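You operate a simulated robot arm through the tools that you are given. There is no shell and no other tool. Be economical: measure what you need, move in short steps, check, and stop when the job is done.

You run a simulated robot arm. Do the job below in one go: nothing can be reset, and whatever is moved stays where it is left.

## Task
Stack the wide bracket that says "C74" from the front of the fixture table on top of the wide bracket labelled "C25". Put one of the red tags from the front of the fixture table on top of the anchor plate there. Take the white cup on the front of the fixture table and put it away on the top of the skid cart. Put the pipe fitting on the front of the fixture table away in the top tray of the tray cart. Do these in any order. Set down upright: red tag, white cup, pipe fitting.

The check looks at the end state, three seconds after you hand in, the way a careful person would. Anything else that was tipped, shoved, dropped, spilled or broken makes it a failure.

## Robot
A 6-joint arm with a two-finger gripper on a trunk, on a base that drives. Base frame: it is fixed to the floor where the robot stands at the start and does not move with it; the origin is under the middle of the robot, x ahead of it, y to its left, z up; the surface under the hand at the start is at about z = 0.9. Units: m, rad, N and s.
It reaches about 1.298 m from its shoulder. Its first joint turns from -2.601 to 2.601 rad. Places, roughly: anchor plate [0.5, 0.25, 1]; pipe fitting (6x6x6 cm) [0.1, 0.4, 0.9]; red tag [0.75, -0.25, 1]; top of the skid cart [5.1, 0.7, 0.8]; top tray of the tray cart [3.4, -2.9, 0.8]; white cup (8x7x9 cm) [0.4, -0.1, 0.9]; wide bracket [1, 0, 1]. Payload 1.57 kg.
The TCP is the grasp point between the finger pads, 0.021 m short of the fingertips. In the tool frame z runs along the fingers and y along their closing line. Largest opening 0.07 m; the body of the gripper starts 0.05 m behind the TCP.
Orientation is told as [roll, pitch, yaw] about the base's x, y, z axes, in that order, counted from this pose: with the fingers straight down and closing along the base's y, the tool's x points along the base's -x, its y along +y and its z along -z.

## Interface
- The arm moves only by the tool play_rows. Its argument "commands" is a list of rows, each an object (a shift or turn left out is 0, a gripper value left out holds the last) with "dp": the shift along the tool's x, y, z in cm, a list of three; "turn": the turn, a rotation vector about the tool's x, y, z in rad, a list of three; "grip": the opening in per cent of the stroke, from 0 (shut) to 100 (fully open). In form: [{"dp": [x, y, z], "turn": [ax, ay, az], "grip": grip}, ...]. A call has 1 to 12 rows; each row is the pose to reach, as a shift and turn from the pose commanded when the call began, along the tool's axes at that moment. Each row takes 0.2 s and may step no farther than 0.05 m and 0.15 rad from the row before; otherwise, or with a gripper value out of range, the whole call is refused. Where a pose cannot be reached the arm comes as near as it can. A force on the tool above 40 N (or 10 N above the force at the start of the call, whichever is more), or a blocked arm, ends the call early, and 0.2 s more pass. The fingers move at their own pace and stop on an object; they squeeze with about 20 N. The grip force told is the motor's: it shows also when the fingers shut on nothing. Time passes only in rows, and 0.2 s behind the last, so rows that repeat a pose let the fingers close. The reply holds the time, the measured pose of the TCP, the force on the tool along the base axes, the opening and the grip force, in the units named above and with some noise, with the torque about the TCP (base axes, N m) and any sound that the robot's microphone picked up, and new pictures: "show" is both (left out), scene, wrist or none.
- Cameras (640 x 400 px; columns grow to the right, rows downward): "scene" is now at [0.0167, 0.1627, 1.7841]; the picture's right is [-0.00, -1.00, 0.00], its down [-0.91, 0.00, -0.42] and it looks along [0.42, -0.00, -0.91] (base axes); focal length 262 px, centre (320, 200). "wrist" rides on the gripper at [0.079, 0.004, -0.081] in the tool frame; the picture's right is [-0.05, 1.00, 0.00], its down [-0.67, -0.04, -0.74] and it looks along [-0.74, -0.04, 0.67] (tool axes); focal length 256 px, centre (320, 200). There is no depth. A picture from a camera that has moved, and an enlarged one, comes with that camera's place and axes in the base frame and with its lens.
- lift_body(by): slides the trunk up (or, below 0, down) by that many m; the arm and the scene camera ride with it, the base frame stays. It gives what a move gives, with no picture.
- steer(legs): drives the robot by 1 to 6 legs, each [ahead, turn to the left] in m and rad, along the robot's own axes; the way and the turn of a leg run together, so that a leg with both is an arc; at most 1.5 m and 3.142 rad a leg. The arm and the cameras ride along, it lands a little off, and it stops where it bumps. It gives what a move gives, and a new picture of the scene camera.
- head_to(pan, tilt): turns the head with the scene camera to pan (to the left, within 2.705 rad either way) and tilt (down, from -0.506 to 1.204), counted from straight ahead of the robot. It gives what a move gives, and a new picture of the scene camera.
- inspect(camera, box): a new picture of the part [left, top, right, bottom] of that camera's present view, enlarged. The clock stands still meanwhile.
- job_done(): hands the job in; it is judged then, once.

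Work in short steps. Places have to be worked out from the pictures, the camera data and where the tool is seen: move nearer, look again, correct. Check each grasp and each placing, and mend what went wrong. You have 165 turns and 260 pictures in all, those below and enlarged ones among them. Open the gripper and draw the arm clear of the work before you hand the job in, unless the task says otherwise; then end with one line.

The tools are called after "Request:" as name(argument=value, ...) on one line, values as JSON. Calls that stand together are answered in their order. play_rows: Moves the arm, as the interface text tells. Its arguments: {"type":"object","properties":{"commands":{"type":"array"},"show":{"type":"string","enum":["both","scene","wrist","none"]}},"required":["commands"]} The other tools are called the same way: lift_body (by) slides the trunk up or down; steer (legs) drives the base; head_to (pan, tilt) turns the head that bears the scene camera; inspect (camera, box) takes an enlarged picture of a part of a camera's view; job_done () hands the job in.

At the start:

```text
clock: 0.0
tcp_pos: [0.7672, -0.1537, 1.1421]
orientation: [0.001, 0.001, -0.004]
ft_force: [0.3, -0.1, 0.7]
ft_torque: [-0.04, -0.02, 0.01]
opening: 0.0699
grip_force: 0.1
trunk travel left (down, up): [-0.824, 0.146]
robot x, y, heading: [-0.0033, -0.0012, -0.001]
head pan, tilt: [-0.002, 1.134]
```

scene: 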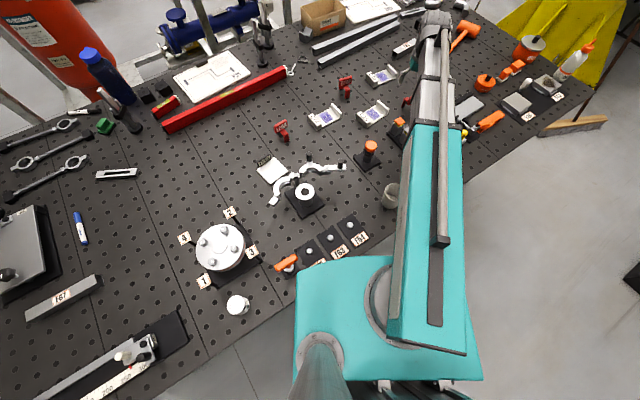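
wrist: 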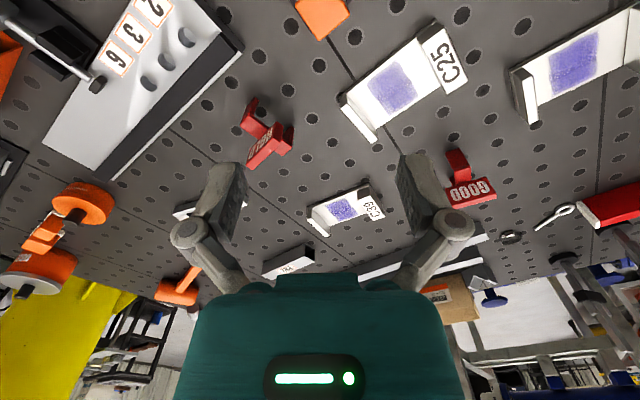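

I'll enlarge the work areas to identify the brackets, tags, cup, fitting and anchor plate.

Request:
inspect(camera="scene", box=[260, 50, 420, 150])

Request:
inspect(camera="scene", box=[160, 150, 420, 320])

Request:
inspect(camera="wrist", box=[220, 0, 640, 262])

```text
4.00 times, centred on (340, 100) of scene
camera zoom: at [0.0167, 0.1627, 1.7841], right [0.0, -1.0, 0.0], down [-0.91, 0.0, -0.42], along [0.42, 0.0, -0.91], focal length 1048 px, centre (240, 600)
```

zoom: 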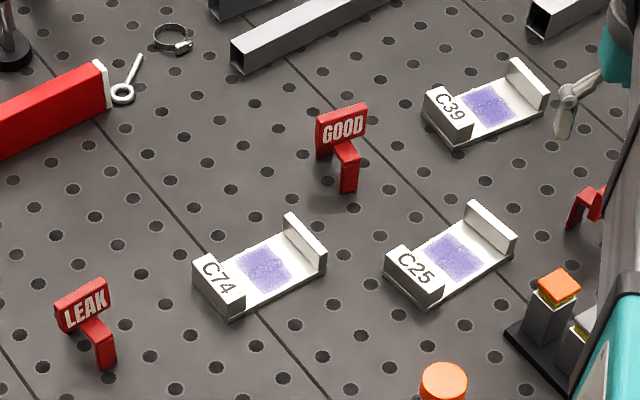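

```text
2.35 times, centred on (290, 235) of scene
camera zoom: at [0.0167, 0.1627, 1.7841], right [0.0, -1.0, 0.0], down [-0.91, 0.0, -0.42], along [0.42, 0.0, -0.91], focal length 617 px, centre (391, 118)
```

zoom: 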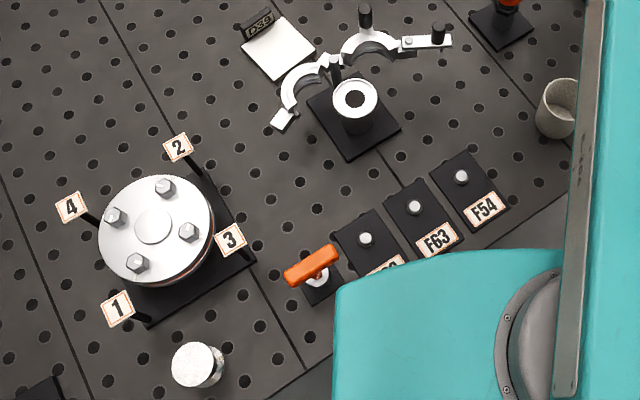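

```text
1.52 times, centred on (430, 131) of wrist
camera zoom: at [0.6855, -0.1495, 1.2255], right [0.06, 1.0, 0.0], down [0.67, -0.04, 0.74], along [0.74, -0.04, -0.67], focal length 390 px, centre (152, 305)
```

zoom: 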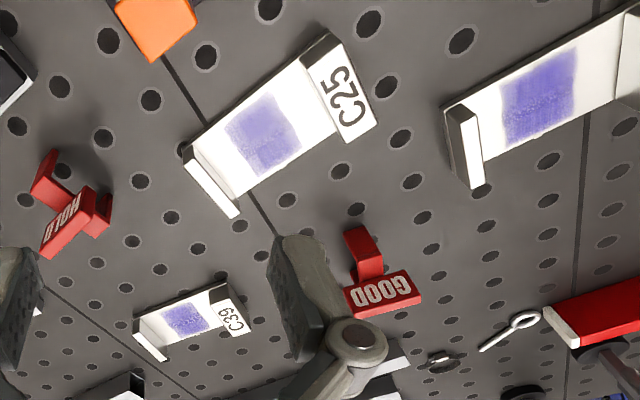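

The tags stand on legs. The white plate marked D3x near (0.55, 0.35) may be the anchor plate, so I'll bring the wrist camera over that side at a safe height to see it closer.

Request:
play_rows(commands=[{"dp": [1.5, 3, -3]}, {"dp": [3, 7, -6]}, {"dp": [5, 11.4, -8]}, {"dp": [7, 15.8, -8]}, {"dp": [9, 20.2, -8]}, {"dp": [11, 24.6, -8]}, {"dp": [13, 29, -8]}, {"dp": [15, 33.4, -8]}, {"dp": [17, 37, -8]}, {"dp": [19, 40, -8]}, {"dp": [21, 42, -8]}])

```text
refused: row 2 steps farther than a row can; nothing moved
```

Smaller steps are needed (each under 5 cm in total).

Request:
play_rows(commands=[{"dp": [1.5, 3, -3]}, {"dp": [3, 6, -6]}, {"dp": [5, 10, -8]}, {"dp": [7, 14.2, -8]}, {"dp": [9, 18.6, -8]}, {"dp": [11, 23, -8]}, {"dp": [13, 27.4, -8]}, {"dp": [15, 31.8, -8]}, {"dp": [17, 36, -8]}, {"dp": [19, 39, -8]}, {"dp": [21, 42, -8]}])

```text
clock: 2.4
tcp_pos: [0.5575, 0.2725, 1.1429]
orientation: [-0.001, -0.002, -0.004]
ft_force: [0.7, -0.6, -0.9]
ft_torque: [0.01, -0.02, 0.03]
opening: 0.0699
grip_force: 0.1
out of reach, approached as far as the arm can: row 1, 2, 3, 4, 5, 6, 7, 8, 9, 10, 11
trunk travel left (down, up): [-0.824, 0.146]
robot x, y, heading: [0.0025, -0.0037, -0.002]
head pan, tilt: [-0.002, 1.134]
camera scene: at [0.0161, 0.1631, 1.7841], right [0.0, -1.0, 0.0], down [-0.91, 0.0, -0.42], along [0.42, 0.0, -0.91], focal length 262 px, centre (320, 200)
camera wrist: at [0.4773, 0.2766, 1.2256], right [0.06, 1.0, 0.0], down [0.67, -0.04, 0.75], along [0.74, -0.04, -0.67], focal length 256 px, centre (320, 200)
```

scene: 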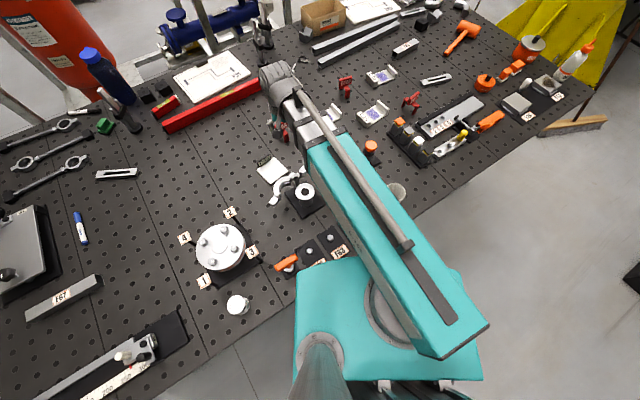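
wrist: 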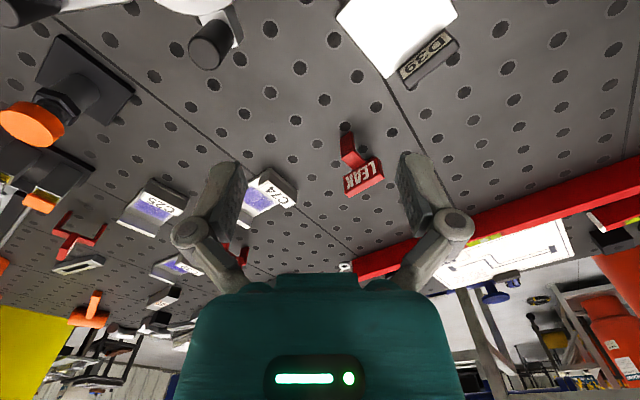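

The height is capped by the arm at this trunk level, which is fine. Enlarge the tag, the plate and the post object.

Request:
inspect(camera="wrist", box=[240, 0, 480, 210])

Request:
inspect(camera="scene", box=[230, 140, 350, 230])

Request:
inspect(camera="scene", box=[380, 50, 500, 170])

```text
1.90 times, centred on (360, 105) of wrist
camera zoom: at [0.4773, 0.2766, 1.2256], right [0.06, 1.0, 0.0], down [0.67, -0.04, 0.75], along [0.74, -0.04, -0.67], focal length 488 px, centre (244, 381)
```

zoom: 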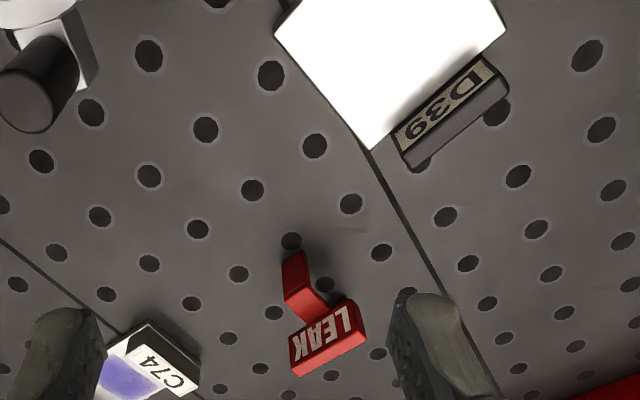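

```text
4.44 times, centred on (290, 185) of scene
camera zoom: at [0.0161, 0.1631, 1.7841], right [0.0, -1.0, 0.0], down [-0.91, 0.0, -0.42], along [0.42, 0.0, -0.91], focal length 1165 px, centre (453, 267)
```

zoom: 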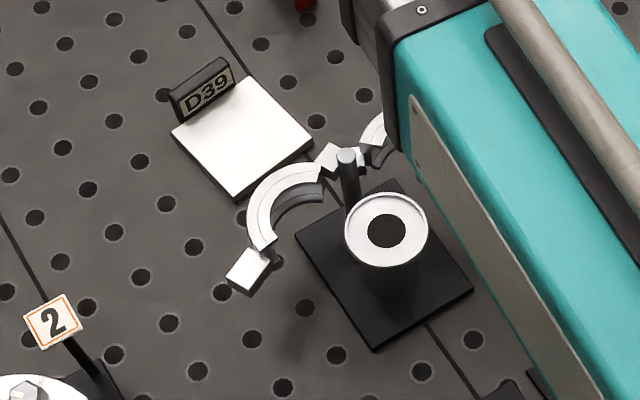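

```text
3.33 times, centred on (440, 110) of scene
camera zoom: at [0.0161, 0.1631, 1.7841], right [0.0, -1.0, 0.0], down [-0.91, 0.0, -0.42], along [0.42, 0.0, -0.91], focal length 874 px, centre (-80, 500)
```

zoom: 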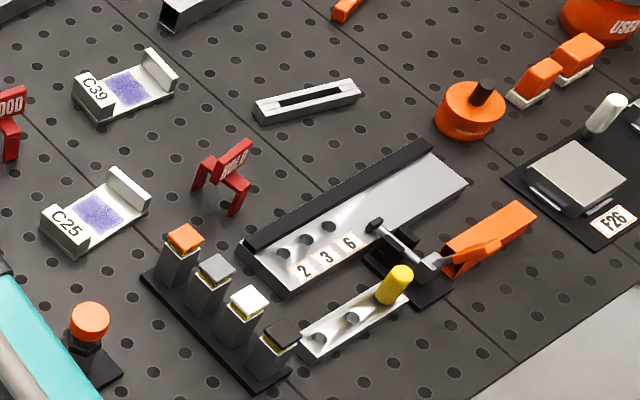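

Get a sharper look at the tags' shape.

Request:
inspect(camera="scene", box=[395, 85, 427, 117])

Request:
inspect(camera="wrist", box=[320, 120, 400, 210])

Request:
inspect(camera="wrist", box=[30, 190, 130, 270])

```text
12.50 times, centred on (411, 101) of scene
camera zoom: at [0.0161, 0.1631, 1.7841], right [0.0, -1.0, 0.0], down [-0.91, 0.0, -0.42], along [0.42, 0.0, -0.91], focal length 3276 px, centre (-818, 1438)
```

zoom: 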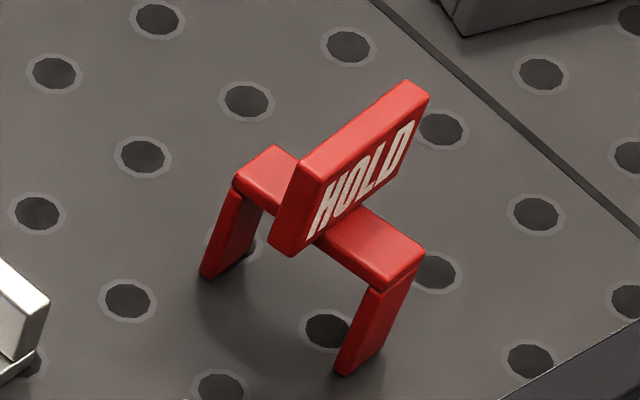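

```text
4.44 times, centred on (360, 165) of wrist
camera zoom: at [0.4773, 0.2766, 1.2256], right [0.06, 1.0, 0.0], down [0.67, -0.04, 0.75], along [0.74, -0.04, -0.67], focal length 1138 px, centre (142, 356)
```

zoom: 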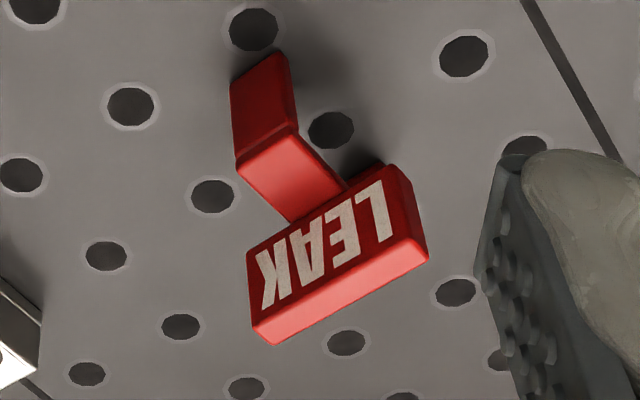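

```text
5.00 times, centred on (80, 230) of wrist
camera zoom: at [0.4773, 0.2766, 1.2256], right [0.06, 1.0, 0.0], down [0.67, -0.04, 0.75], along [0.74, -0.04, -0.67], focal length 1280 px, centre (1520, 50)
```

zoom: 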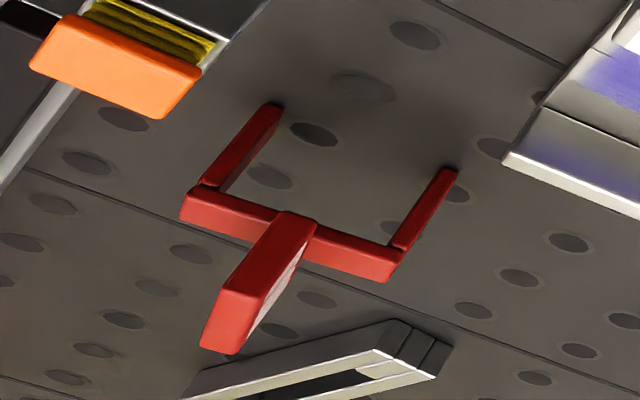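

The tag is a bridge with an upright sign plate across it; its top is near (0.766, 0.33, 0.94), turned about 33°. I'll hover above it with the fingers yawed about -57° so they close across the sign's thickness.

Request:
play_rows(commands=[{"dp": [-3, 1, 0], "turn": [0, 0, 0.14]}, {"dp": [-6, 2, 1], "turn": [0, 0, 0.28]}, {"dp": [-9, 3, 2], "turn": [0, 0, 0.42]}, {"dp": [-12, 4, 3], "turn": [0, 0, 0.56]}, {"dp": [-15, 5, 4.5], "turn": [0, 0, 0.7]}, {"dp": [-18, 5.8, 6], "turn": [0, 0, 0.84]}, {"dp": [-20.8, 5.8, 8], "turn": [0, 0, 0.98]}])

```text
clock: 4.0
tcp_pos: [0.7715, 0.3276, 1.1433]
orientation: [0.0, 0.0, -0.987]
ft_force: [0.0, 0.2, -0.7]
ft_torque: [0.0, -0.02, 0.01]
opening: 0.0699
grip_force: 0.0
out of reach, approached as far as the arm can: row 2, 3, 4, 5, 6, 7
trunk travel left (down, up): [-0.824, 0.146]
robot x, y, heading: [0.0048, -0.0002, 0.002]
head pan, tilt: [-0.002, 1.134]
camera scene: at [0.0172, 0.1629, 1.7841], right [0.0, -1.0, 0.0], down [-0.91, 0.0, -0.42], along [0.42, 0.0, -0.91], focal length 262 px, centre (320, 200)
camera wrist: at [0.7298, 0.3957, 1.2251], right [0.86, 0.51, 0.0], down [0.34, -0.58, 0.74], along [0.38, -0.64, -0.67], focal length 256 px, centre (320, 200)
```

scene: 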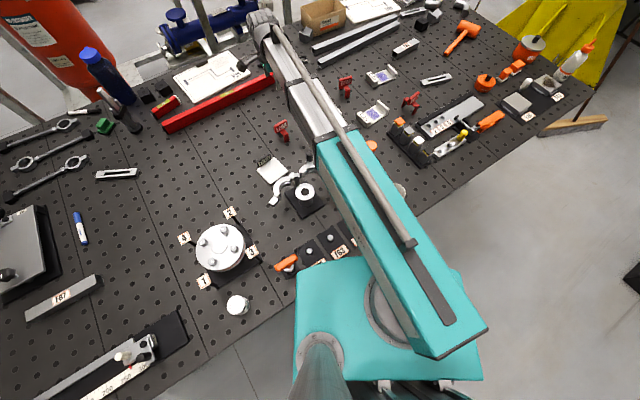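
wrist: 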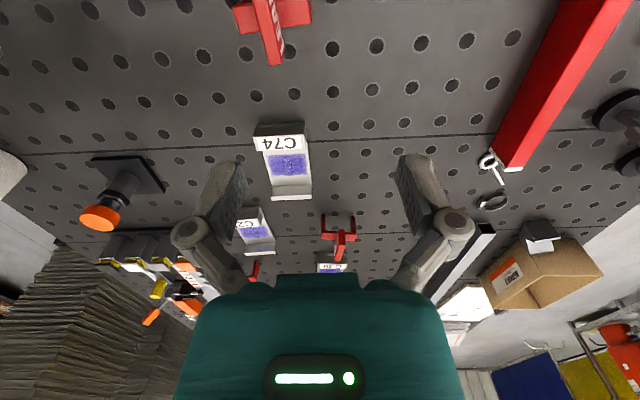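

The clock's commanded height is now consistent. The sign lines up with the closing direction; enlarge it to measure the offset.

Request:
inspect(camera="wrist", box=[210, 0, 330, 75])

Request:
inspect(camera="scene", box=[262, 110, 302, 150])

```text
5.33 times, centred on (270, 38) of wrist
camera zoom: at [0.7298, 0.3957, 1.2251], right [0.86, 0.51, 0.0], down [0.34, -0.58, 0.74], along [0.38, -0.64, -0.67], focal length 1365 px, centre (587, 1067)
```

zoom: 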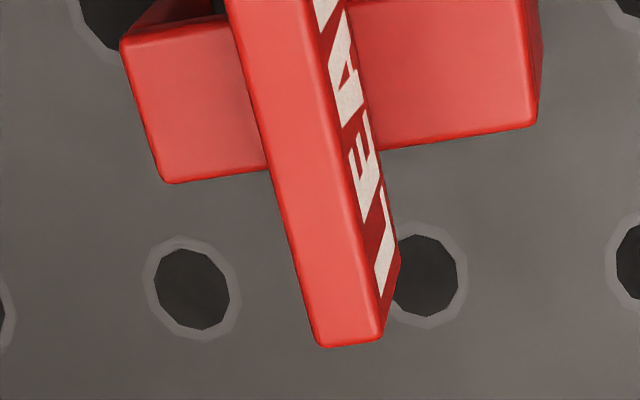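

```text
10.00 times, centred on (282, 130) of scene
camera zoom: at [0.0172, 0.1629, 1.7841], right [0.0, -1.0, 0.0], down [-0.91, 0.0, -0.42], along [0.42, 0.0, -0.91], focal length 2620 px, centre (700, 900)
```

zoom: 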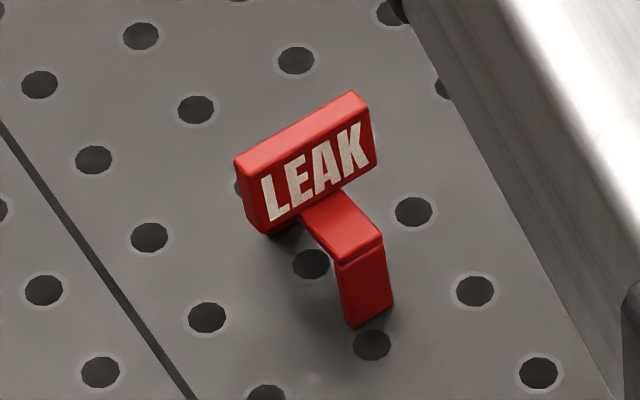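

Triangulating gives the sign's top at z≈0.982, centre ≈(0.724, 0.3205), and yaw needed ≈ -0.91. I move above it and come down partway.

Request:
play_rows(commands=[{"dp": [1, -2.2, 2], "turn": [0, 0, -0.04]}, {"dp": [2, -4.35, 4], "turn": [0, 0, -0.076]}, {"dp": [2, -4.35, 7], "turn": [0, 0, -0.076]}, {"dp": [2, -4.35, 9.5], "turn": [0, 0, -0.076]}], show="wrist")

Request:
inspect(camera="wrist", box=[200, 60, 440, 210])

```text
clock: 5.0
tcp_pos: [0.7195, 0.3176, 1.1426]
orientation: [-0.001, 0.0, -0.908]
ft_force: [0.1, 0.9, -0.3]
ft_torque: [-0.04, -0.05, 0.0]
opening: 0.0701
grip_force: 0.1
out of reach, approached as far as the arm can: row 1, 2, 3, 4
trunk travel left (down, up): [-0.824, 0.146]
robot x, y, heading: [0.0034, -0.0006, 0.003]
head pan, tilt: [-0.002, 1.134]
camera wrist: at [0.6724, 0.383, 1.2254], right [0.82, 0.57, 0.0], down [0.38, -0.55, 0.74], along [0.43, -0.61, -0.67], focal length 256 px, centre (320, 200)
```

wrist: 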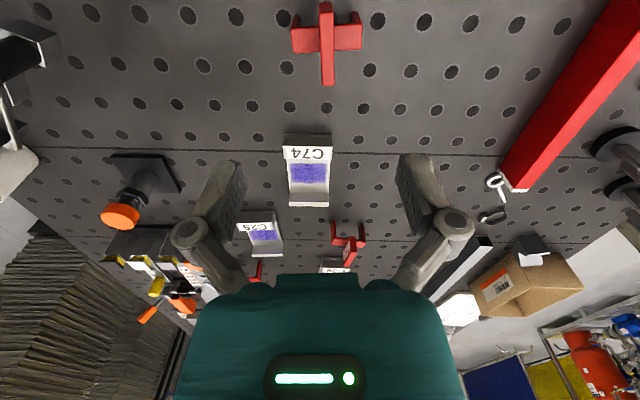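

```text
2.67 times, centred on (320, 135) of wrist
camera zoom: at [0.6724, 0.383, 1.2254], right [0.82, 0.57, 0.0], down [0.38, -0.55, 0.74], along [0.43, -0.61, -0.67], focal length 683 px, centre (320, 373)
```

zoom: 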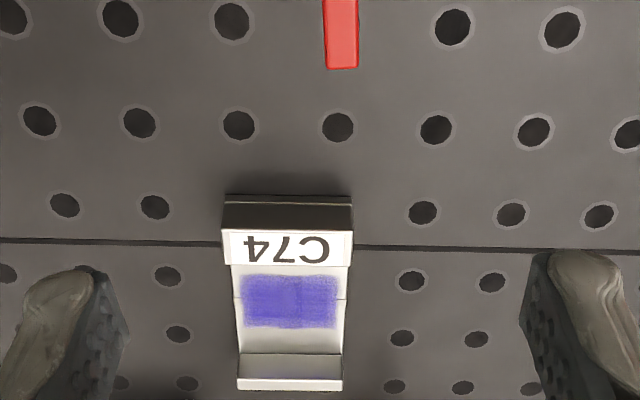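

The hand's height doesn't follow the arm rows at all – it appears to be set by the trunk. I lower the trunk 7 cm and check.

Request:
lift_body(by=-0.07)

Request:
inspect(camera="wrist", box=[200, 0, 440, 150])

```text
clock: 6.1
tcp_pos: [0.7188, 0.3194, 1.0732]
orientation: [-0.001, 0.001, -0.907]
ft_force: [-0.1, -0.7, 0.5]
ft_torque: [-0.02, -0.01, -0.01]
opening: 0.0702
grip_force: 0.1
trunk travel left (down, up): [-0.754, 0.216]
robot x, y, heading: [0.004, -0.0044, 0.0]
head pan, tilt: [-0.002, 1.134]
```

```text
2.67 times, centred on (320, 75) of wrist
camera zoom: at [0.6723, 0.3829, 1.1555], right [0.82, 0.57, 0.0], down [0.38, -0.55, 0.74], along [0.43, -0.61, -0.67], focal length 683 px, centre (320, 533)
```

zoom: 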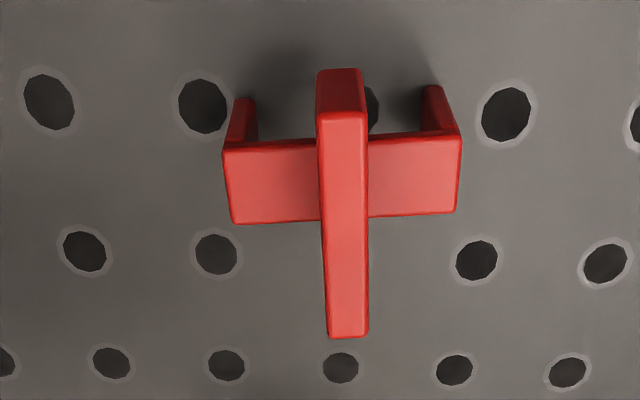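

Trunk controls z. The sign is aligned, 0.65 cm off in tool y. I correct and lower 8.5 cm.

Request:
play_rows(commands=[{"dp": [0, 0.65, 0]}], show="none")

Request:
lift_body(by=-0.082)

Request:
inspect(camera="wrist", box=[160, 60, 480, 260])

```text
clock: 6.5
tcp_pos: [0.7251, 0.3217, 1.0724]
orientation: [0.0, 0.0, -0.909]
ft_force: [-0.6, 0.0, -0.4]
ft_torque: [-0.01, 0.03, -0.03]
opening: 0.0699
grip_force: 0.0
trunk travel left (down, up): [-0.754, 0.216]
robot x, y, heading: [0.0002, -0.0076, -0.001]
head pan, tilt: [-0.002, 1.134]
```

```text
clock: 7.7
tcp_pos: [0.7246, 0.3221, 0.9905]
orientation: [0.0, -0.001, -0.906]
ft_force: [0.4, -0.3, 0.3]
ft_torque: [0.0, -0.01, 0.01]
opening: 0.0702
grip_force: 0.1
trunk travel left (down, up): [-0.672, 0.298]
robot x, y, heading: [0.0028, -0.0056, 0.0]
head pan, tilt: [-0.002, 1.134]
```

```text
2.00 times, centred on (320, 160) of wrist
camera zoom: at [0.6771, 0.3864, 1.0735], right [0.82, 0.57, 0.0], down [0.38, -0.55, 0.74], along [0.43, -0.61, -0.67], focal length 512 px, centre (320, 280)
```

zoom: 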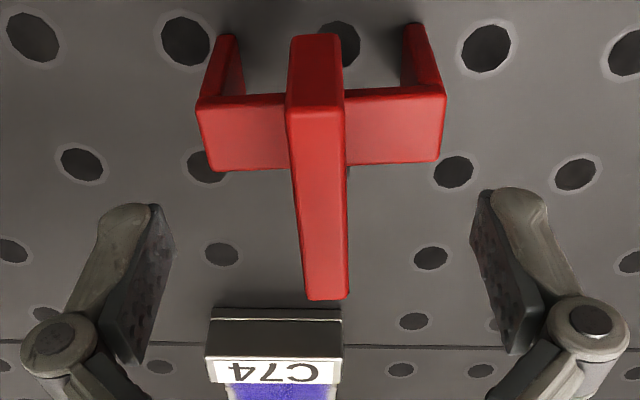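

Centred. Lower 1.2 cm more (tips stay above the beam) and close.

Request:
lift_body(by=-0.012)

Request:
play_rows(commands=[{"grip": 0}, {"grip": 0}, {"grip": 0}, {"grip": 0}, {"grip": 0}], show="wrist")

```text
clock: 8.3
tcp_pos: [0.7243, 0.3211, 0.9786]
orientation: [0.001, 0.002, -0.908]
ft_force: [0.8, 0.2, 0.0]
ft_torque: [0.01, 0.0, 0.02]
opening: 0.0697
grip_force: 0.0
trunk travel left (down, up): [-0.66, 0.31]
robot x, y, heading: [0.0004, -0.0066, 0.0]
head pan, tilt: [-0.002, 1.134]
```

```text
clock: 9.5
tcp_pos: [0.7243, 0.3213, 0.979]
orientation: [0.0, 0.001, -0.91]
ft_force: [0.3, 0.2, 0.2]
ft_torque: [-0.02, 0.04, -0.03]
opening: 0.0111
grip_force: 20.0
trunk travel left (down, up): [-0.66, 0.31]
robot x, y, heading: [0.0012, -0.0025, -0.0]
head pan, tilt: [-0.002, 1.134]
camera wrist: at [0.6771, 0.3864, 1.0615], right [0.82, 0.57, 0.0], down [0.38, -0.55, 0.74], along [0.43, -0.61, -0.67], focal length 256 px, centre (320, 200)
```

wrist: 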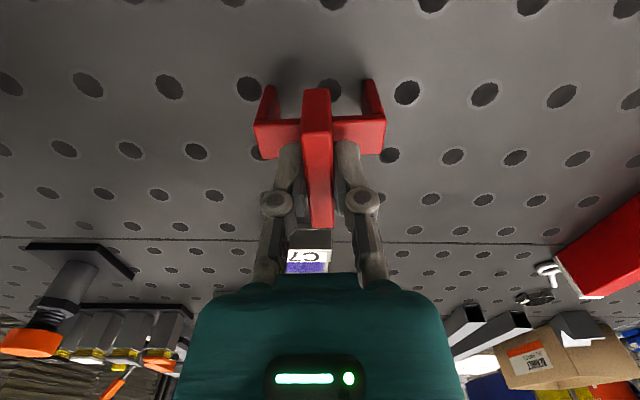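

Grasped (11 mm). Lift 10 cm and look at the plate and the neighbouring clamp in the scene view.

Request:
lift_body(by=0.1)

Request:
inspect(camera="scene", box=[230, 130, 390, 230])

Request:
inspect(camera="wrist", box=[0, 0, 640, 400])

```text
clock: 10.8
tcp_pos: [0.7249, 0.3217, 1.0786]
orientation: [0.001, -0.001, -0.91]
ft_force: [0.4, 0.5, 0.1]
ft_torque: [0.0, 0.01, 0.03]
opening: 0.0111
grip_force: 20.1
trunk travel left (down, up): [-0.76, 0.21]
robot x, y, heading: [0.0059, -0.0088, 0.004]
head pan, tilt: [-0.002, 1.134]
```

```text
4.00 times, centred on (310, 180) of scene
camera zoom: at [0.0168, 0.1628, 1.7201], right [0.0, -1.0, 0.0], down [-0.91, 0.0, -0.42], along [0.42, 0.0, -0.91], focal length 1048 px, centre (360, 280)
```

zoom: 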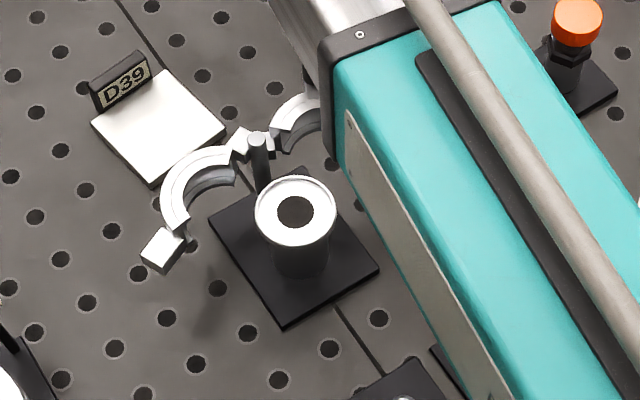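

```text
1.00 times, centred on (320, 200) of wrist (not enlarged: the box is as wide or as high as the picture)
camera zoom: at [0.6774, 0.3865, 1.1613], right [0.82, 0.57, 0.0], down [0.38, -0.55, 0.74], along [0.43, -0.61, -0.67], focal length 256 px, centre (320, 200)
```

zoom: 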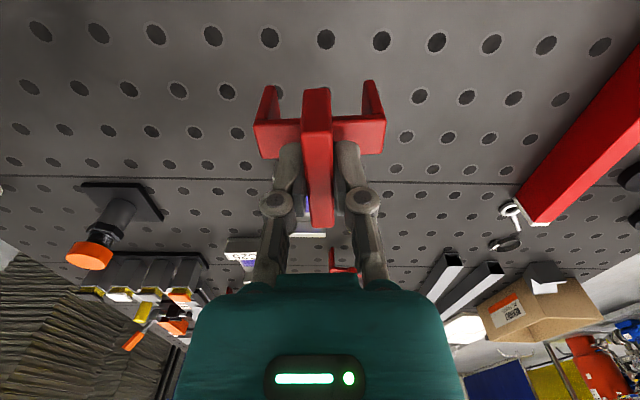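

The plate centre works out at about (0.549, 0.348), half-diagonal ≈6 cm; a beam along y fits well on it. I carry the tag there with yaw turning to 0.

Request:
play_rows(commands=[{"dp": [1.8, -1.8, 0], "turn": [0, 0, -0.13], "grip": 0}, {"dp": [3.7, -3.6, 0], "turn": [0, 0, -0.26]}, {"dp": [5.5, -5.4, 0], "turn": [0, 0, -0.39]}, {"dp": [7.3, -7.1, 0], "turn": [0, 0, -0.52]}, {"dp": [9.2, -8.9, 0], "turn": [0, 0, -0.65]}, {"dp": [11, -10.7, 0], "turn": [0, 0, -0.78]}, {"dp": [12.84, -12.44, 0], "turn": [0, 0, -0.91]}])

Request:
inspect(camera="wrist", box=[200, 0, 440, 150])

```text
clock: 12.4
tcp_pos: [0.5439, 0.345, 1.0789]
orientation: [0.0, -0.001, 0.003]
ft_force: [0.6, -0.2, -0.9]
ft_torque: [0.01, 0.02, -0.02]
opening: 0.0108
grip_force: 20.0
trunk travel left (down, up): [-0.76, 0.21]
robot x, y, heading: [0.0024, -0.0037, -0.001]
head pan, tilt: [-0.002, 1.134]
camera scene: at [0.0163, 0.1627, 1.7202], right [0.0, -1.0, 0.0], down [-0.91, 0.0, -0.42], along [0.42, 0.0, -0.91], focal length 262 px, centre (320, 200)
camera wrist: at [0.4644, 0.3492, 1.1616], right [0.05, 1.0, 0.0], down [0.67, -0.03, 0.74], along [0.74, -0.04, -0.67], focal length 256 px, centre (320, 200)
```

scene: 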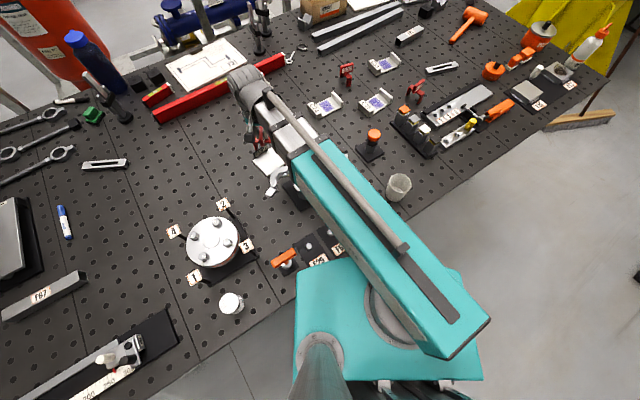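
wrist: 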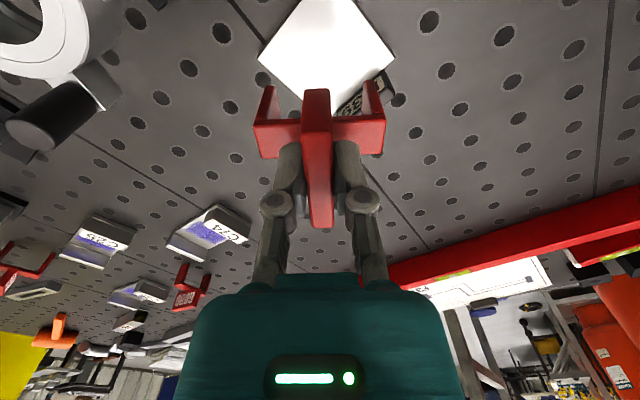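

```text
2.67 times, centred on (320, 75) of wrist
camera zoom: at [0.4644, 0.3492, 1.1616], right [0.05, 1.0, 0.0], down [0.67, -0.03, 0.74], along [0.74, -0.04, -0.67], focal length 683 px, centre (320, 533)
```

zoom: 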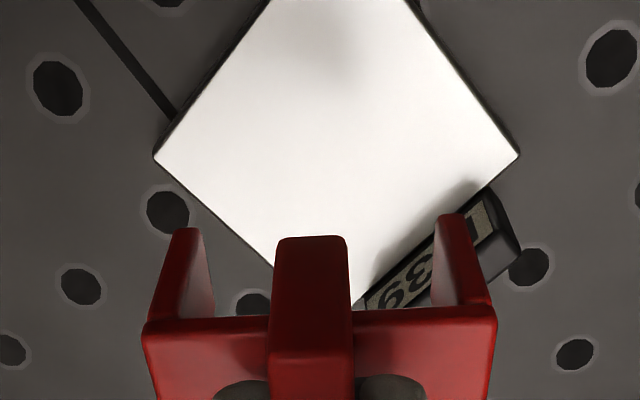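

The plate centre measures ≈(0.551, 0.350). I nudge slightly and lower 6 cm, then look.

Request:
play_rows(commands=[{"dp": [-0.5, 0.3, 0]}], show="none")

Request:
lift_body(by=-0.07)

Request:
inspect(camera="wrist", box=[160, 0, 480, 200])

```text
clock: 12.8
tcp_pos: [0.5512, 0.3492, 1.0779]
orientation: [-0.001, 0.0, 0.002]
ft_force: [0.3, 0.4, -0.1]
ft_torque: [-0.01, 0.02, 0.0]
opening: 0.011
grip_force: 19.8
trunk travel left (down, up): [-0.76, 0.21]
robot x, y, heading: [0.0036, -0.0033, 0.005]
head pan, tilt: [-0.002, 1.134]
```

```text
clock: 13.9
tcp_pos: [0.5508, 0.3489, 1.0088]
orientation: [0.0, 0.002, 0.003]
ft_force: [-0.8, -0.3, -0.5]
ft_torque: [0.01, 0.02, -0.01]
opening: 0.0109
grip_force: 19.9
trunk travel left (down, up): [-0.69, 0.28]
robot x, y, heading: [0.0025, -0.0057, 0.001]
head pan, tilt: [-0.002, 1.134]
```

```text
2.00 times, centred on (320, 100) of wrist
camera zoom: at [0.4704, 0.3521, 1.0915], right [0.05, 1.0, 0.0], down [0.67, -0.03, 0.74], along [0.74, -0.04, -0.67], focal length 512 px, centre (320, 400)
```

zoom: 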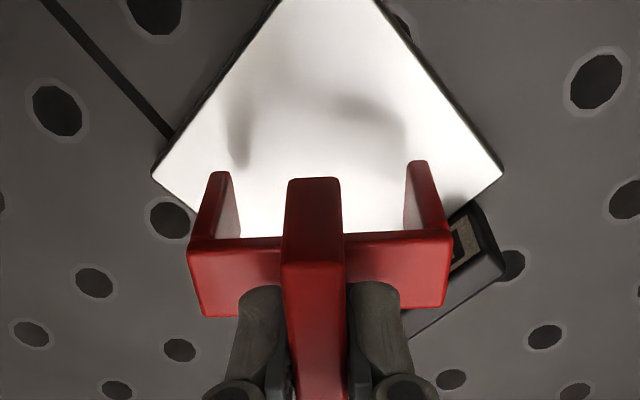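

Legs are over the plate. Lower in small steps, watching for contact force.

Request:
lift_body(by=-0.012)

Request:
lift_body(by=-0.004)

Request:
inspect(camera="wrist", box=[160, 0, 480, 200])

```text
clock: 14.5
tcp_pos: [0.5514, 0.3494, 0.9971]
orientation: [0.0, -0.001, 0.003]
ft_force: [-0.1, -0.6, 0.7]
ft_torque: [-0.02, 0.02, -0.01]
opening: 0.0112
grip_force: 20.0
trunk travel left (down, up): [-0.678, 0.292]
robot x, y, heading: [0.0031, -0.0051, 0.008]
head pan, tilt: [-0.002, 1.134]
```

```text
clock: 15.0
tcp_pos: [0.5508, 0.3477, 0.9934]
orientation: [0.0, -0.001, 0.001]
ft_force: [0.0, -0.5, -0.2]
ft_torque: [0.02, -0.02, -0.01]
opening: 0.0108
grip_force: 20.2
trunk travel left (down, up): [-0.674, 0.296]
robot x, y, heading: [0.0008, -0.0054, 0.002]
head pan, tilt: [-0.002, 1.134]
```

```text
2.00 times, centred on (320, 100) of wrist
camera zoom: at [0.4704, 0.3521, 1.0755], right [0.05, 1.0, 0.0], down [0.67, -0.03, 0.74], along [0.74, -0.04, -0.67], focal length 512 px, centre (320, 400)
```

zoom: 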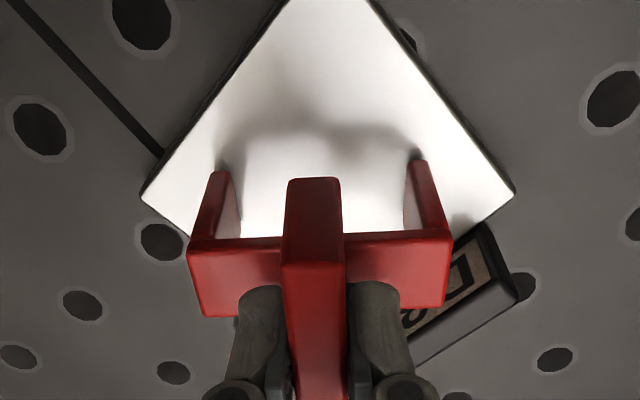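

Shadows nearly meet the legs; continue in 3 mm steps.

Request:
lift_body(by=-0.003)

Request:
lift_body(by=-0.003)

```text
clock: 15.5
tcp_pos: [0.5514, 0.3483, 0.9903]
orientation: [0.001, -0.002, 0.004]
ft_force: [3.3, 2.1, 14.1]
ft_torque: [0.02, -0.19, 0.04]
opening: 0.0111
grip_force: 20.3
trunk travel left (down, up): [-0.671, 0.299]
robot x, y, heading: [0.0008, -0.0057, 0.0]
head pan, tilt: [-0.002, 1.134]
```

```text
clock: 16.0
tcp_pos: [0.5498, 0.3479, 0.9868]
orientation: [0.0, 0.0, 0.003]
ft_force: [0.4, 1.7, 9.9]
ft_torque: [0.05, 0.03, -0.01]
opening: 0.0111
grip_force: 20.3
trunk travel left (down, up): [-0.668, 0.302]
robot x, y, heading: [0.0008, -0.0064, -0.001]
head pan, tilt: [-0.002, 1.134]
```

Contact. Open gently and check.

Request:
play_rows(commands=[{"grip": 15}, {"grip": 40}, {"grip": 60}, {"grip": 60}], show="wrist")

Request:
lift_body(by=0.06)

Request:
inspect(camera="wrist", box=[160, 0, 480, 200])

```text
clock: 17.0
tcp_pos: [0.5502, 0.348, 0.9862]
orientation: [0.001, 0.001, 0.001]
ft_force: [0.2, 0.6, 0.2]
ft_torque: [0.0, 0.0, 0.0]
opening: 0.042
grip_force: 0.0
trunk travel left (down, up): [-0.668, 0.302]
robot x, y, heading: [0.0002, -0.0032, 0.0]
head pan, tilt: [-0.002, 1.134]
camera wrist: at [0.4704, 0.3521, 1.0695], right [0.05, 1.0, 0.0], down [0.67, -0.03, 0.74], along [0.74, -0.04, -0.67], focal length 256 px, centre (320, 200)
```

wrist: 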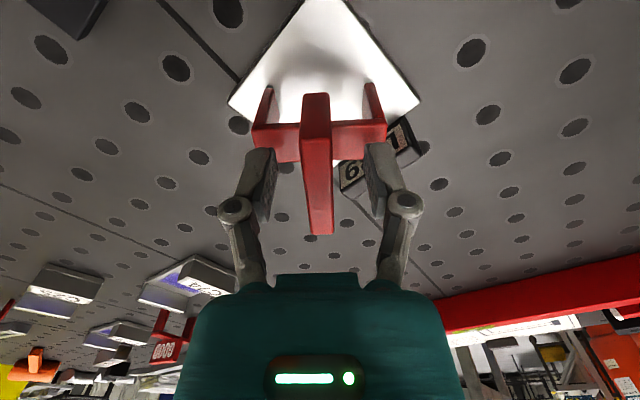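

```text
clock: 18.0
tcp_pos: [0.5512, 0.348, 1.0464]
orientation: [0.0, 0.0, 0.002]
ft_force: [0.5, -0.1, -1.0]
ft_torque: [-0.02, -0.01, 0.0]
opening: 0.0419
grip_force: 0.0
trunk travel left (down, up): [-0.728, 0.242]
robot x, y, heading: [0.005, -0.0046, -0.0]
head pan, tilt: [-0.002, 1.134]
```

```text
2.00 times, centred on (320, 100) of wrist
camera zoom: at [0.4705, 0.3522, 1.1295], right [0.05, 1.0, 0.0], down [0.67, -0.03, 0.74], along [0.74, -0.04, -0.67], focal length 512 px, centre (320, 400)
```

zoom: 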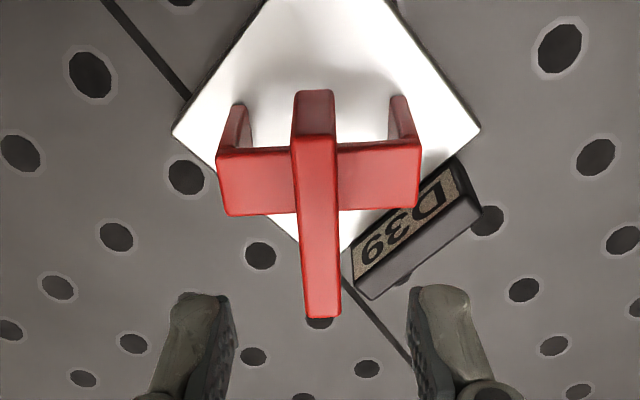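

The tag stands on the plate. Next, bracket C74, at about (0.815, 0.15) with its length along about -0.98 rad; I move above it with the yaw turned.

Request:
play_rows(commands=[{"dp": [-3.3, -2.5, 0], "turn": [0, 0, 0.12]}, {"dp": [-6.6, -5, 0], "turn": [0, 0, 0.24]}, {"dp": [-9.9, -7.5, 0], "turn": [0, 0, 0.36]}, {"dp": [-13.2, -10, 0], "turn": [0, 0, 0.48]}, {"dp": [-16.5, -12.5, 0], "turn": [0, 0, 0.6], "grip": 100}, {"dp": [-19.8, -15, 0], "turn": [0, 0, 0.72]}, {"dp": [-23.1, -17.5, 0], "turn": [0, 0, 0.84]}, {"dp": [-26.4, -19.8, 0], "turn": [0, 0, 0.96]}], show="scene")

Request:
lift_body(by=-0.03)

Request:
inspect(camera="wrist", box=[160, 0, 480, 200])

Request:
inspect(camera="scene", box=[290, 70, 430, 160])

```text
clock: 19.8
tcp_pos: [0.8139, 0.1512, 1.0466]
orientation: [0.001, 0.0, -0.961]
ft_force: [-0.7, -0.4, 0.0]
ft_torque: [0.04, -0.01, 0.01]
opening: 0.0699
grip_force: 0.1
trunk travel left (down, up): [-0.728, 0.242]
robot x, y, heading: [0.0019, -0.0022, -0.002]
head pan, tilt: [-0.002, 1.134]
camera scene: at [0.017, 0.1627, 1.6881], right [0.0, -1.0, 0.0], down [-0.91, 0.0, -0.42], along [0.42, 0.0, -0.91], focal length 262 px, centre (320, 200)
```

scene: 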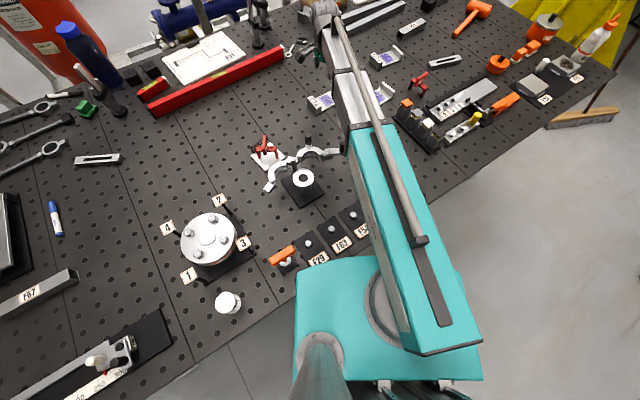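

```text
clock: 20.6
tcp_pos: [0.812, 0.1523, 1.0175]
orientation: [0.0, 0.0, -0.958]
ft_force: [-0.2, -0.4, -0.1]
ft_torque: [0.0, 0.02, -0.01]
opening: 0.07
grip_force: 0.0
trunk travel left (down, up): [-0.698, 0.272]
robot x, y, heading: [0.0027, -0.0041, -0.0]
head pan, tilt: [-0.002, 1.134]
```

```text
2.00 times, centred on (320, 100) of wrist
camera zoom: at [0.769, 0.2196, 1.0995], right [0.85, 0.53, 0.0], down [0.35, -0.57, 0.74], along [0.4, -0.63, -0.67], focal length 512 px, centre (320, 400)
```

zoom: 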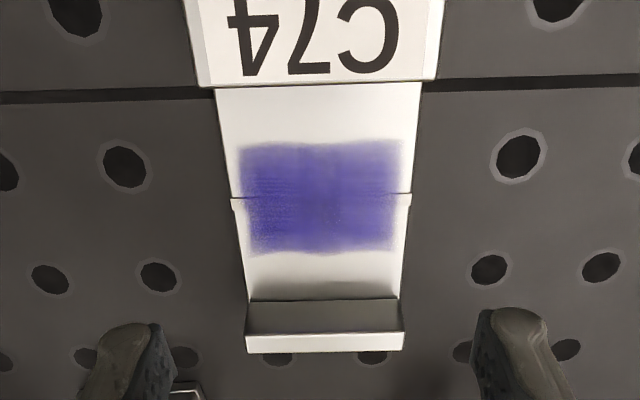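

```text
4.44 times, centred on (360, 115) of scene
camera zoom: at [0.0165, 0.1626, 1.6581], right [0.0, -1.0, 0.0], down [-0.91, 0.0, -0.42], along [0.42, 0.0, -0.91], focal length 1165 px, centre (142, 578)
```

zoom: 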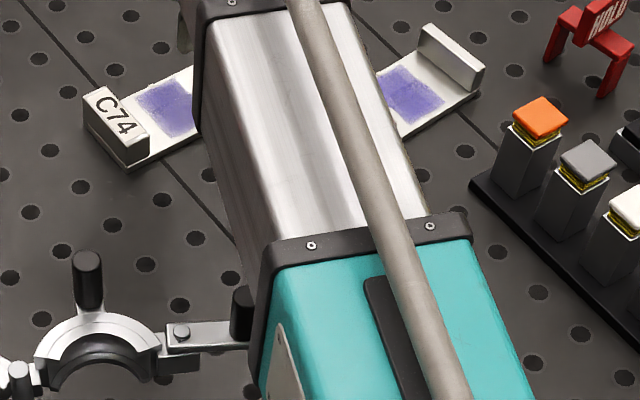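

The bracket looks about 6.5–7 cm wide, close to the gripper's limit, with small lugs mid-side. I zoom in on the details.

Request:
inspect(camera="wrist", box=[260, 40, 380, 115])

Request:
inspect(camera="wrist", box=[260, 110, 380, 185])

Request:
inspect(camera="scene", box=[365, 65, 405, 95])

```text
5.33 times, centred on (320, 78) of wrist
camera zoom: at [0.769, 0.2196, 1.0995], right [0.85, 0.53, 0.0], down [0.35, -0.57, 0.74], along [0.4, -0.63, -0.67], focal length 1365 px, centre (320, 853)
```

zoom: 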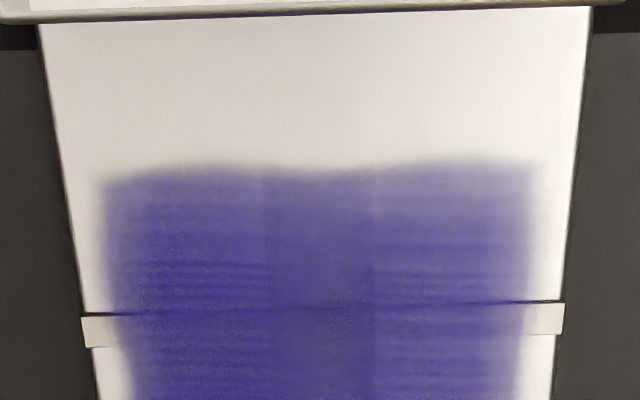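

```text
5.33 times, centred on (320, 148) of wrist
camera zoom: at [0.769, 0.2196, 1.0995], right [0.85, 0.53, 0.0], down [0.35, -0.57, 0.74], along [0.4, -0.63, -0.67], focal length 1365 px, centre (320, 480)
```

zoom: 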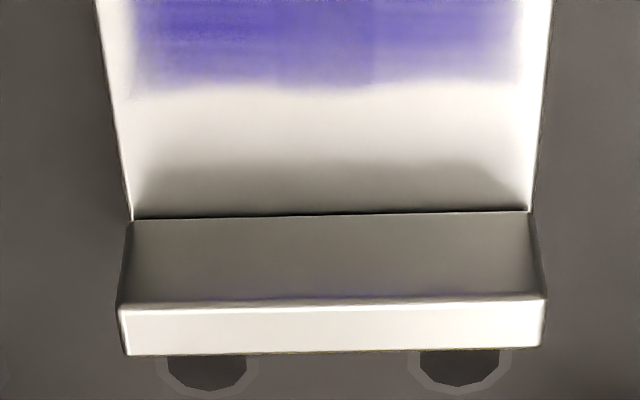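

```text
13.33 times, centred on (385, 80) of scene
camera zoom: at [0.0165, 0.1626, 1.6581], right [0.0, -1.0, 0.0], down [-0.91, 0.0, -0.42], along [0.42, 0.0, -0.91], focal length 3494 px, centre (-547, 1800)
```

zoom: 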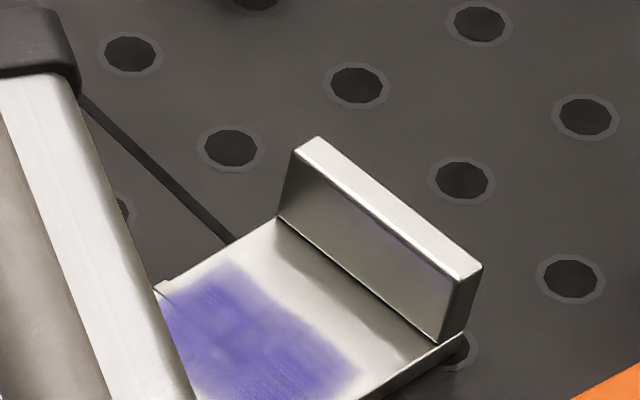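

The far wall is ≈9 mm thick, top ≈0.934, centred ≈(0.850, 0.095) – a good grip point. I turn the gripper 90° to close across that wall.

Request:
play_rows(commands=[{"dp": [-0.7, 0, 0], "turn": [0, 0, -0.142], "grip": 70}, {"dp": [-1.4, 0, 0], "turn": [0, 0, -0.284]}, {"dp": [-2.1, 0, 0], "turn": [0, 0, -0.426]}, {"dp": [-2.8, 0, 0], "turn": [0, 0, -0.568]}, {"dp": [-3.5, 0, 0], "turn": [0, 0, -0.71]}, {"dp": [-4.2, 0, 0], "turn": [0, 0, -0.852]}, {"dp": [-4.9, -0.1, 0], "turn": [0, 0, -0.994]}, {"dp": [-5.6, -0.1, 0], "turn": [0, 0, -1.136]}, {"dp": [-6.3, -0.1, 0], "turn": [0, 0, -1.278]}, {"dp": [-6.9, -0.1, 0], "turn": [0, 0, -1.42]}, {"dp": [-6.9, -0.16, 0], "turn": [0, 0, -1.552]}], show="wrist")

Request:
lift_body(by=-0.04)

Request:
inspect(camera="wrist", box=[160, 0, 480, 200])

```text
clock: 23.0
tcp_pos: [0.8522, 0.0951, 1.0168]
orientation: [0.0, -0.001, 0.596]
ft_force: [0.7, -0.5, 0.4]
ft_torque: [-0.03, 0.03, 0.02]
opening: 0.0491
grip_force: 0.1
trunk travel left (down, up): [-0.698, 0.272]
robot x, y, heading: [0.0002, -0.0024, -0.0]
head pan, tilt: [-0.002, 1.134]
camera wrist: at [0.7818, 0.0537, 1.0994], right [-0.52, 0.86, 0.0], down [0.57, 0.34, 0.74], along [0.64, 0.38, -0.67], focal length 256 px, centre (320, 200)
```

wrist: 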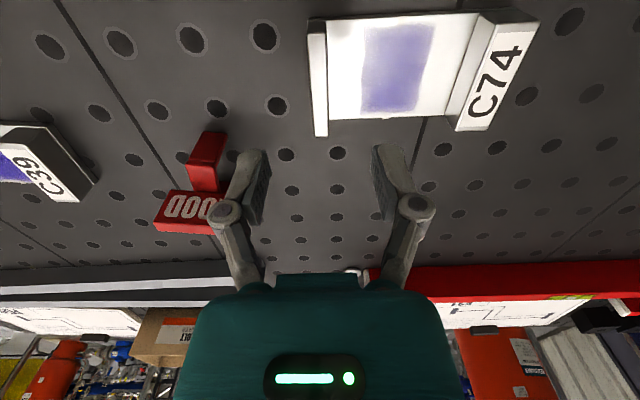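

```text
clock: 23.8
tcp_pos: [0.8502, 0.0953, 0.9768]
orientation: [-0.001, -0.001, 0.594]
ft_force: [0.1, -0.2, -0.5]
ft_torque: [0.0, 0.03, 0.0]
opening: 0.0487
grip_force: 0.1
trunk travel left (down, up): [-0.658, 0.312]
robot x, y, heading: [0.0017, -0.0061, 0.006]
head pan, tilt: [-0.002, 1.134]
```

```text
2.00 times, centred on (320, 100) of wrist
camera zoom: at [0.7815, 0.054, 1.0595], right [-0.51, 0.86, 0.0], down [0.57, 0.34, 0.74], along [0.64, 0.38, -0.67], focal length 512 px, centre (320, 400)
```

zoom: 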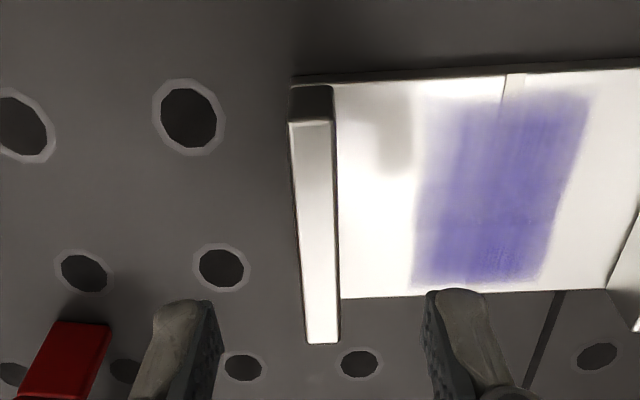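

Aligned with the wall (offset <1 mm) and clear of GOOD. Lower 3.9 cm and close.

Request:
lift_body(by=-0.039)

Request:
inspect(camera="wrist", box=[160, 50, 480, 250])

```text
clock: 24.6
tcp_pos: [0.8503, 0.0954, 0.9369]
orientation: [0.0, 0.002, 0.593]
ft_force: [0.0, -1.0, -0.2]
ft_torque: [-0.03, -0.05, 0.01]
opening: 0.0492
grip_force: 0.0
trunk travel left (down, up): [-0.619, 0.351]
robot x, y, heading: [-0.001, -0.0056, -0.001]
head pan, tilt: [-0.002, 1.134]
```

```text
2.00 times, centred on (320, 150) of wrist
camera zoom: at [0.7816, 0.054, 1.0205], right [-0.51, 0.86, 0.0], down [0.57, 0.34, 0.74], along [0.64, 0.38, -0.67], focal length 512 px, centre (320, 300)
```

zoom: 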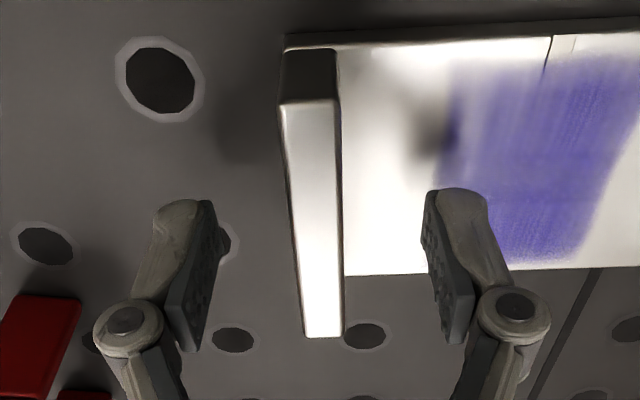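

Lower 3 mm more, then close.

Request:
lift_body(by=-0.003)

Request:
play_rows(commands=[{"grip": 0}, {"grip": 0}, {"grip": 0}, {"grip": 0}, {"grip": 0}], show="none")

Request:
lift_body(by=0.03)

Request:
inspect(camera="wrist", box=[160, 0, 640, 300])

```text
clock: 25.2
tcp_pos: [0.8505, 0.0947, 0.9341]
orientation: [0.0, 0.002, 0.595]
ft_force: [0.3, -0.2, 1.0]
ft_torque: [-0.01, 0.02, 0.0]
opening: 0.049
grip_force: 0.0
trunk travel left (down, up): [-0.616, 0.354]
robot x, y, heading: [0.0028, -0.0067, -0.0]
head pan, tilt: [-0.002, 1.134]
```

```text
clock: 26.4
tcp_pos: [0.8507, 0.0959, 0.934]
orientation: [0.002, 0.0, 0.593]
ft_force: [1.4, -1.1, 2.7]
ft_torque: [-0.01, -0.02, -0.07]
opening: 0.0121
grip_force: 20.1
trunk travel left (down, up): [-0.616, 0.354]
robot x, y, heading: [0.0036, -0.0039, -0.001]
head pan, tilt: [-0.002, 1.134]
```

```text
clock: 27.1
tcp_pos: [0.8514, 0.0951, 0.9649]
orientation: [0.0, 0.0, 0.593]
ft_force: [-0.4, 0.3, -4.2]
ft_torque: [-0.21, -0.09, -0.02]
opening: 0.0116
grip_force: 19.8
trunk travel left (down, up): [-0.646, 0.324]
robot x, y, heading: [0.0007, 0.0005, 0.002]
head pan, tilt: [-0.002, 1.134]
```

```text
1.33 times, centred on (400, 150) of wrist
camera zoom: at [0.782, 0.0541, 1.0471], right [-0.51, 0.86, 0.0], down [0.57, 0.34, 0.74], along [0.64, 0.38, -0.67], focal length 341 px, centre (213, 267)
```

zoom: 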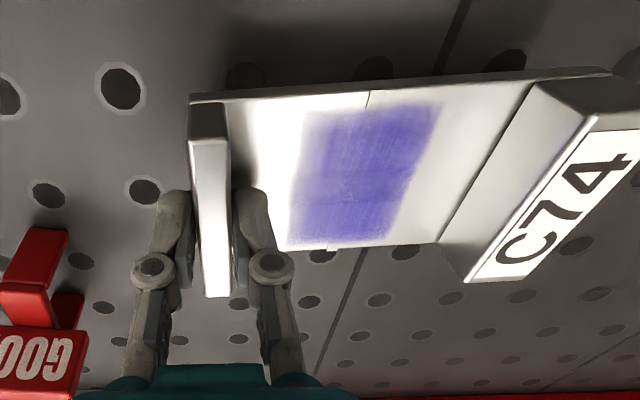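

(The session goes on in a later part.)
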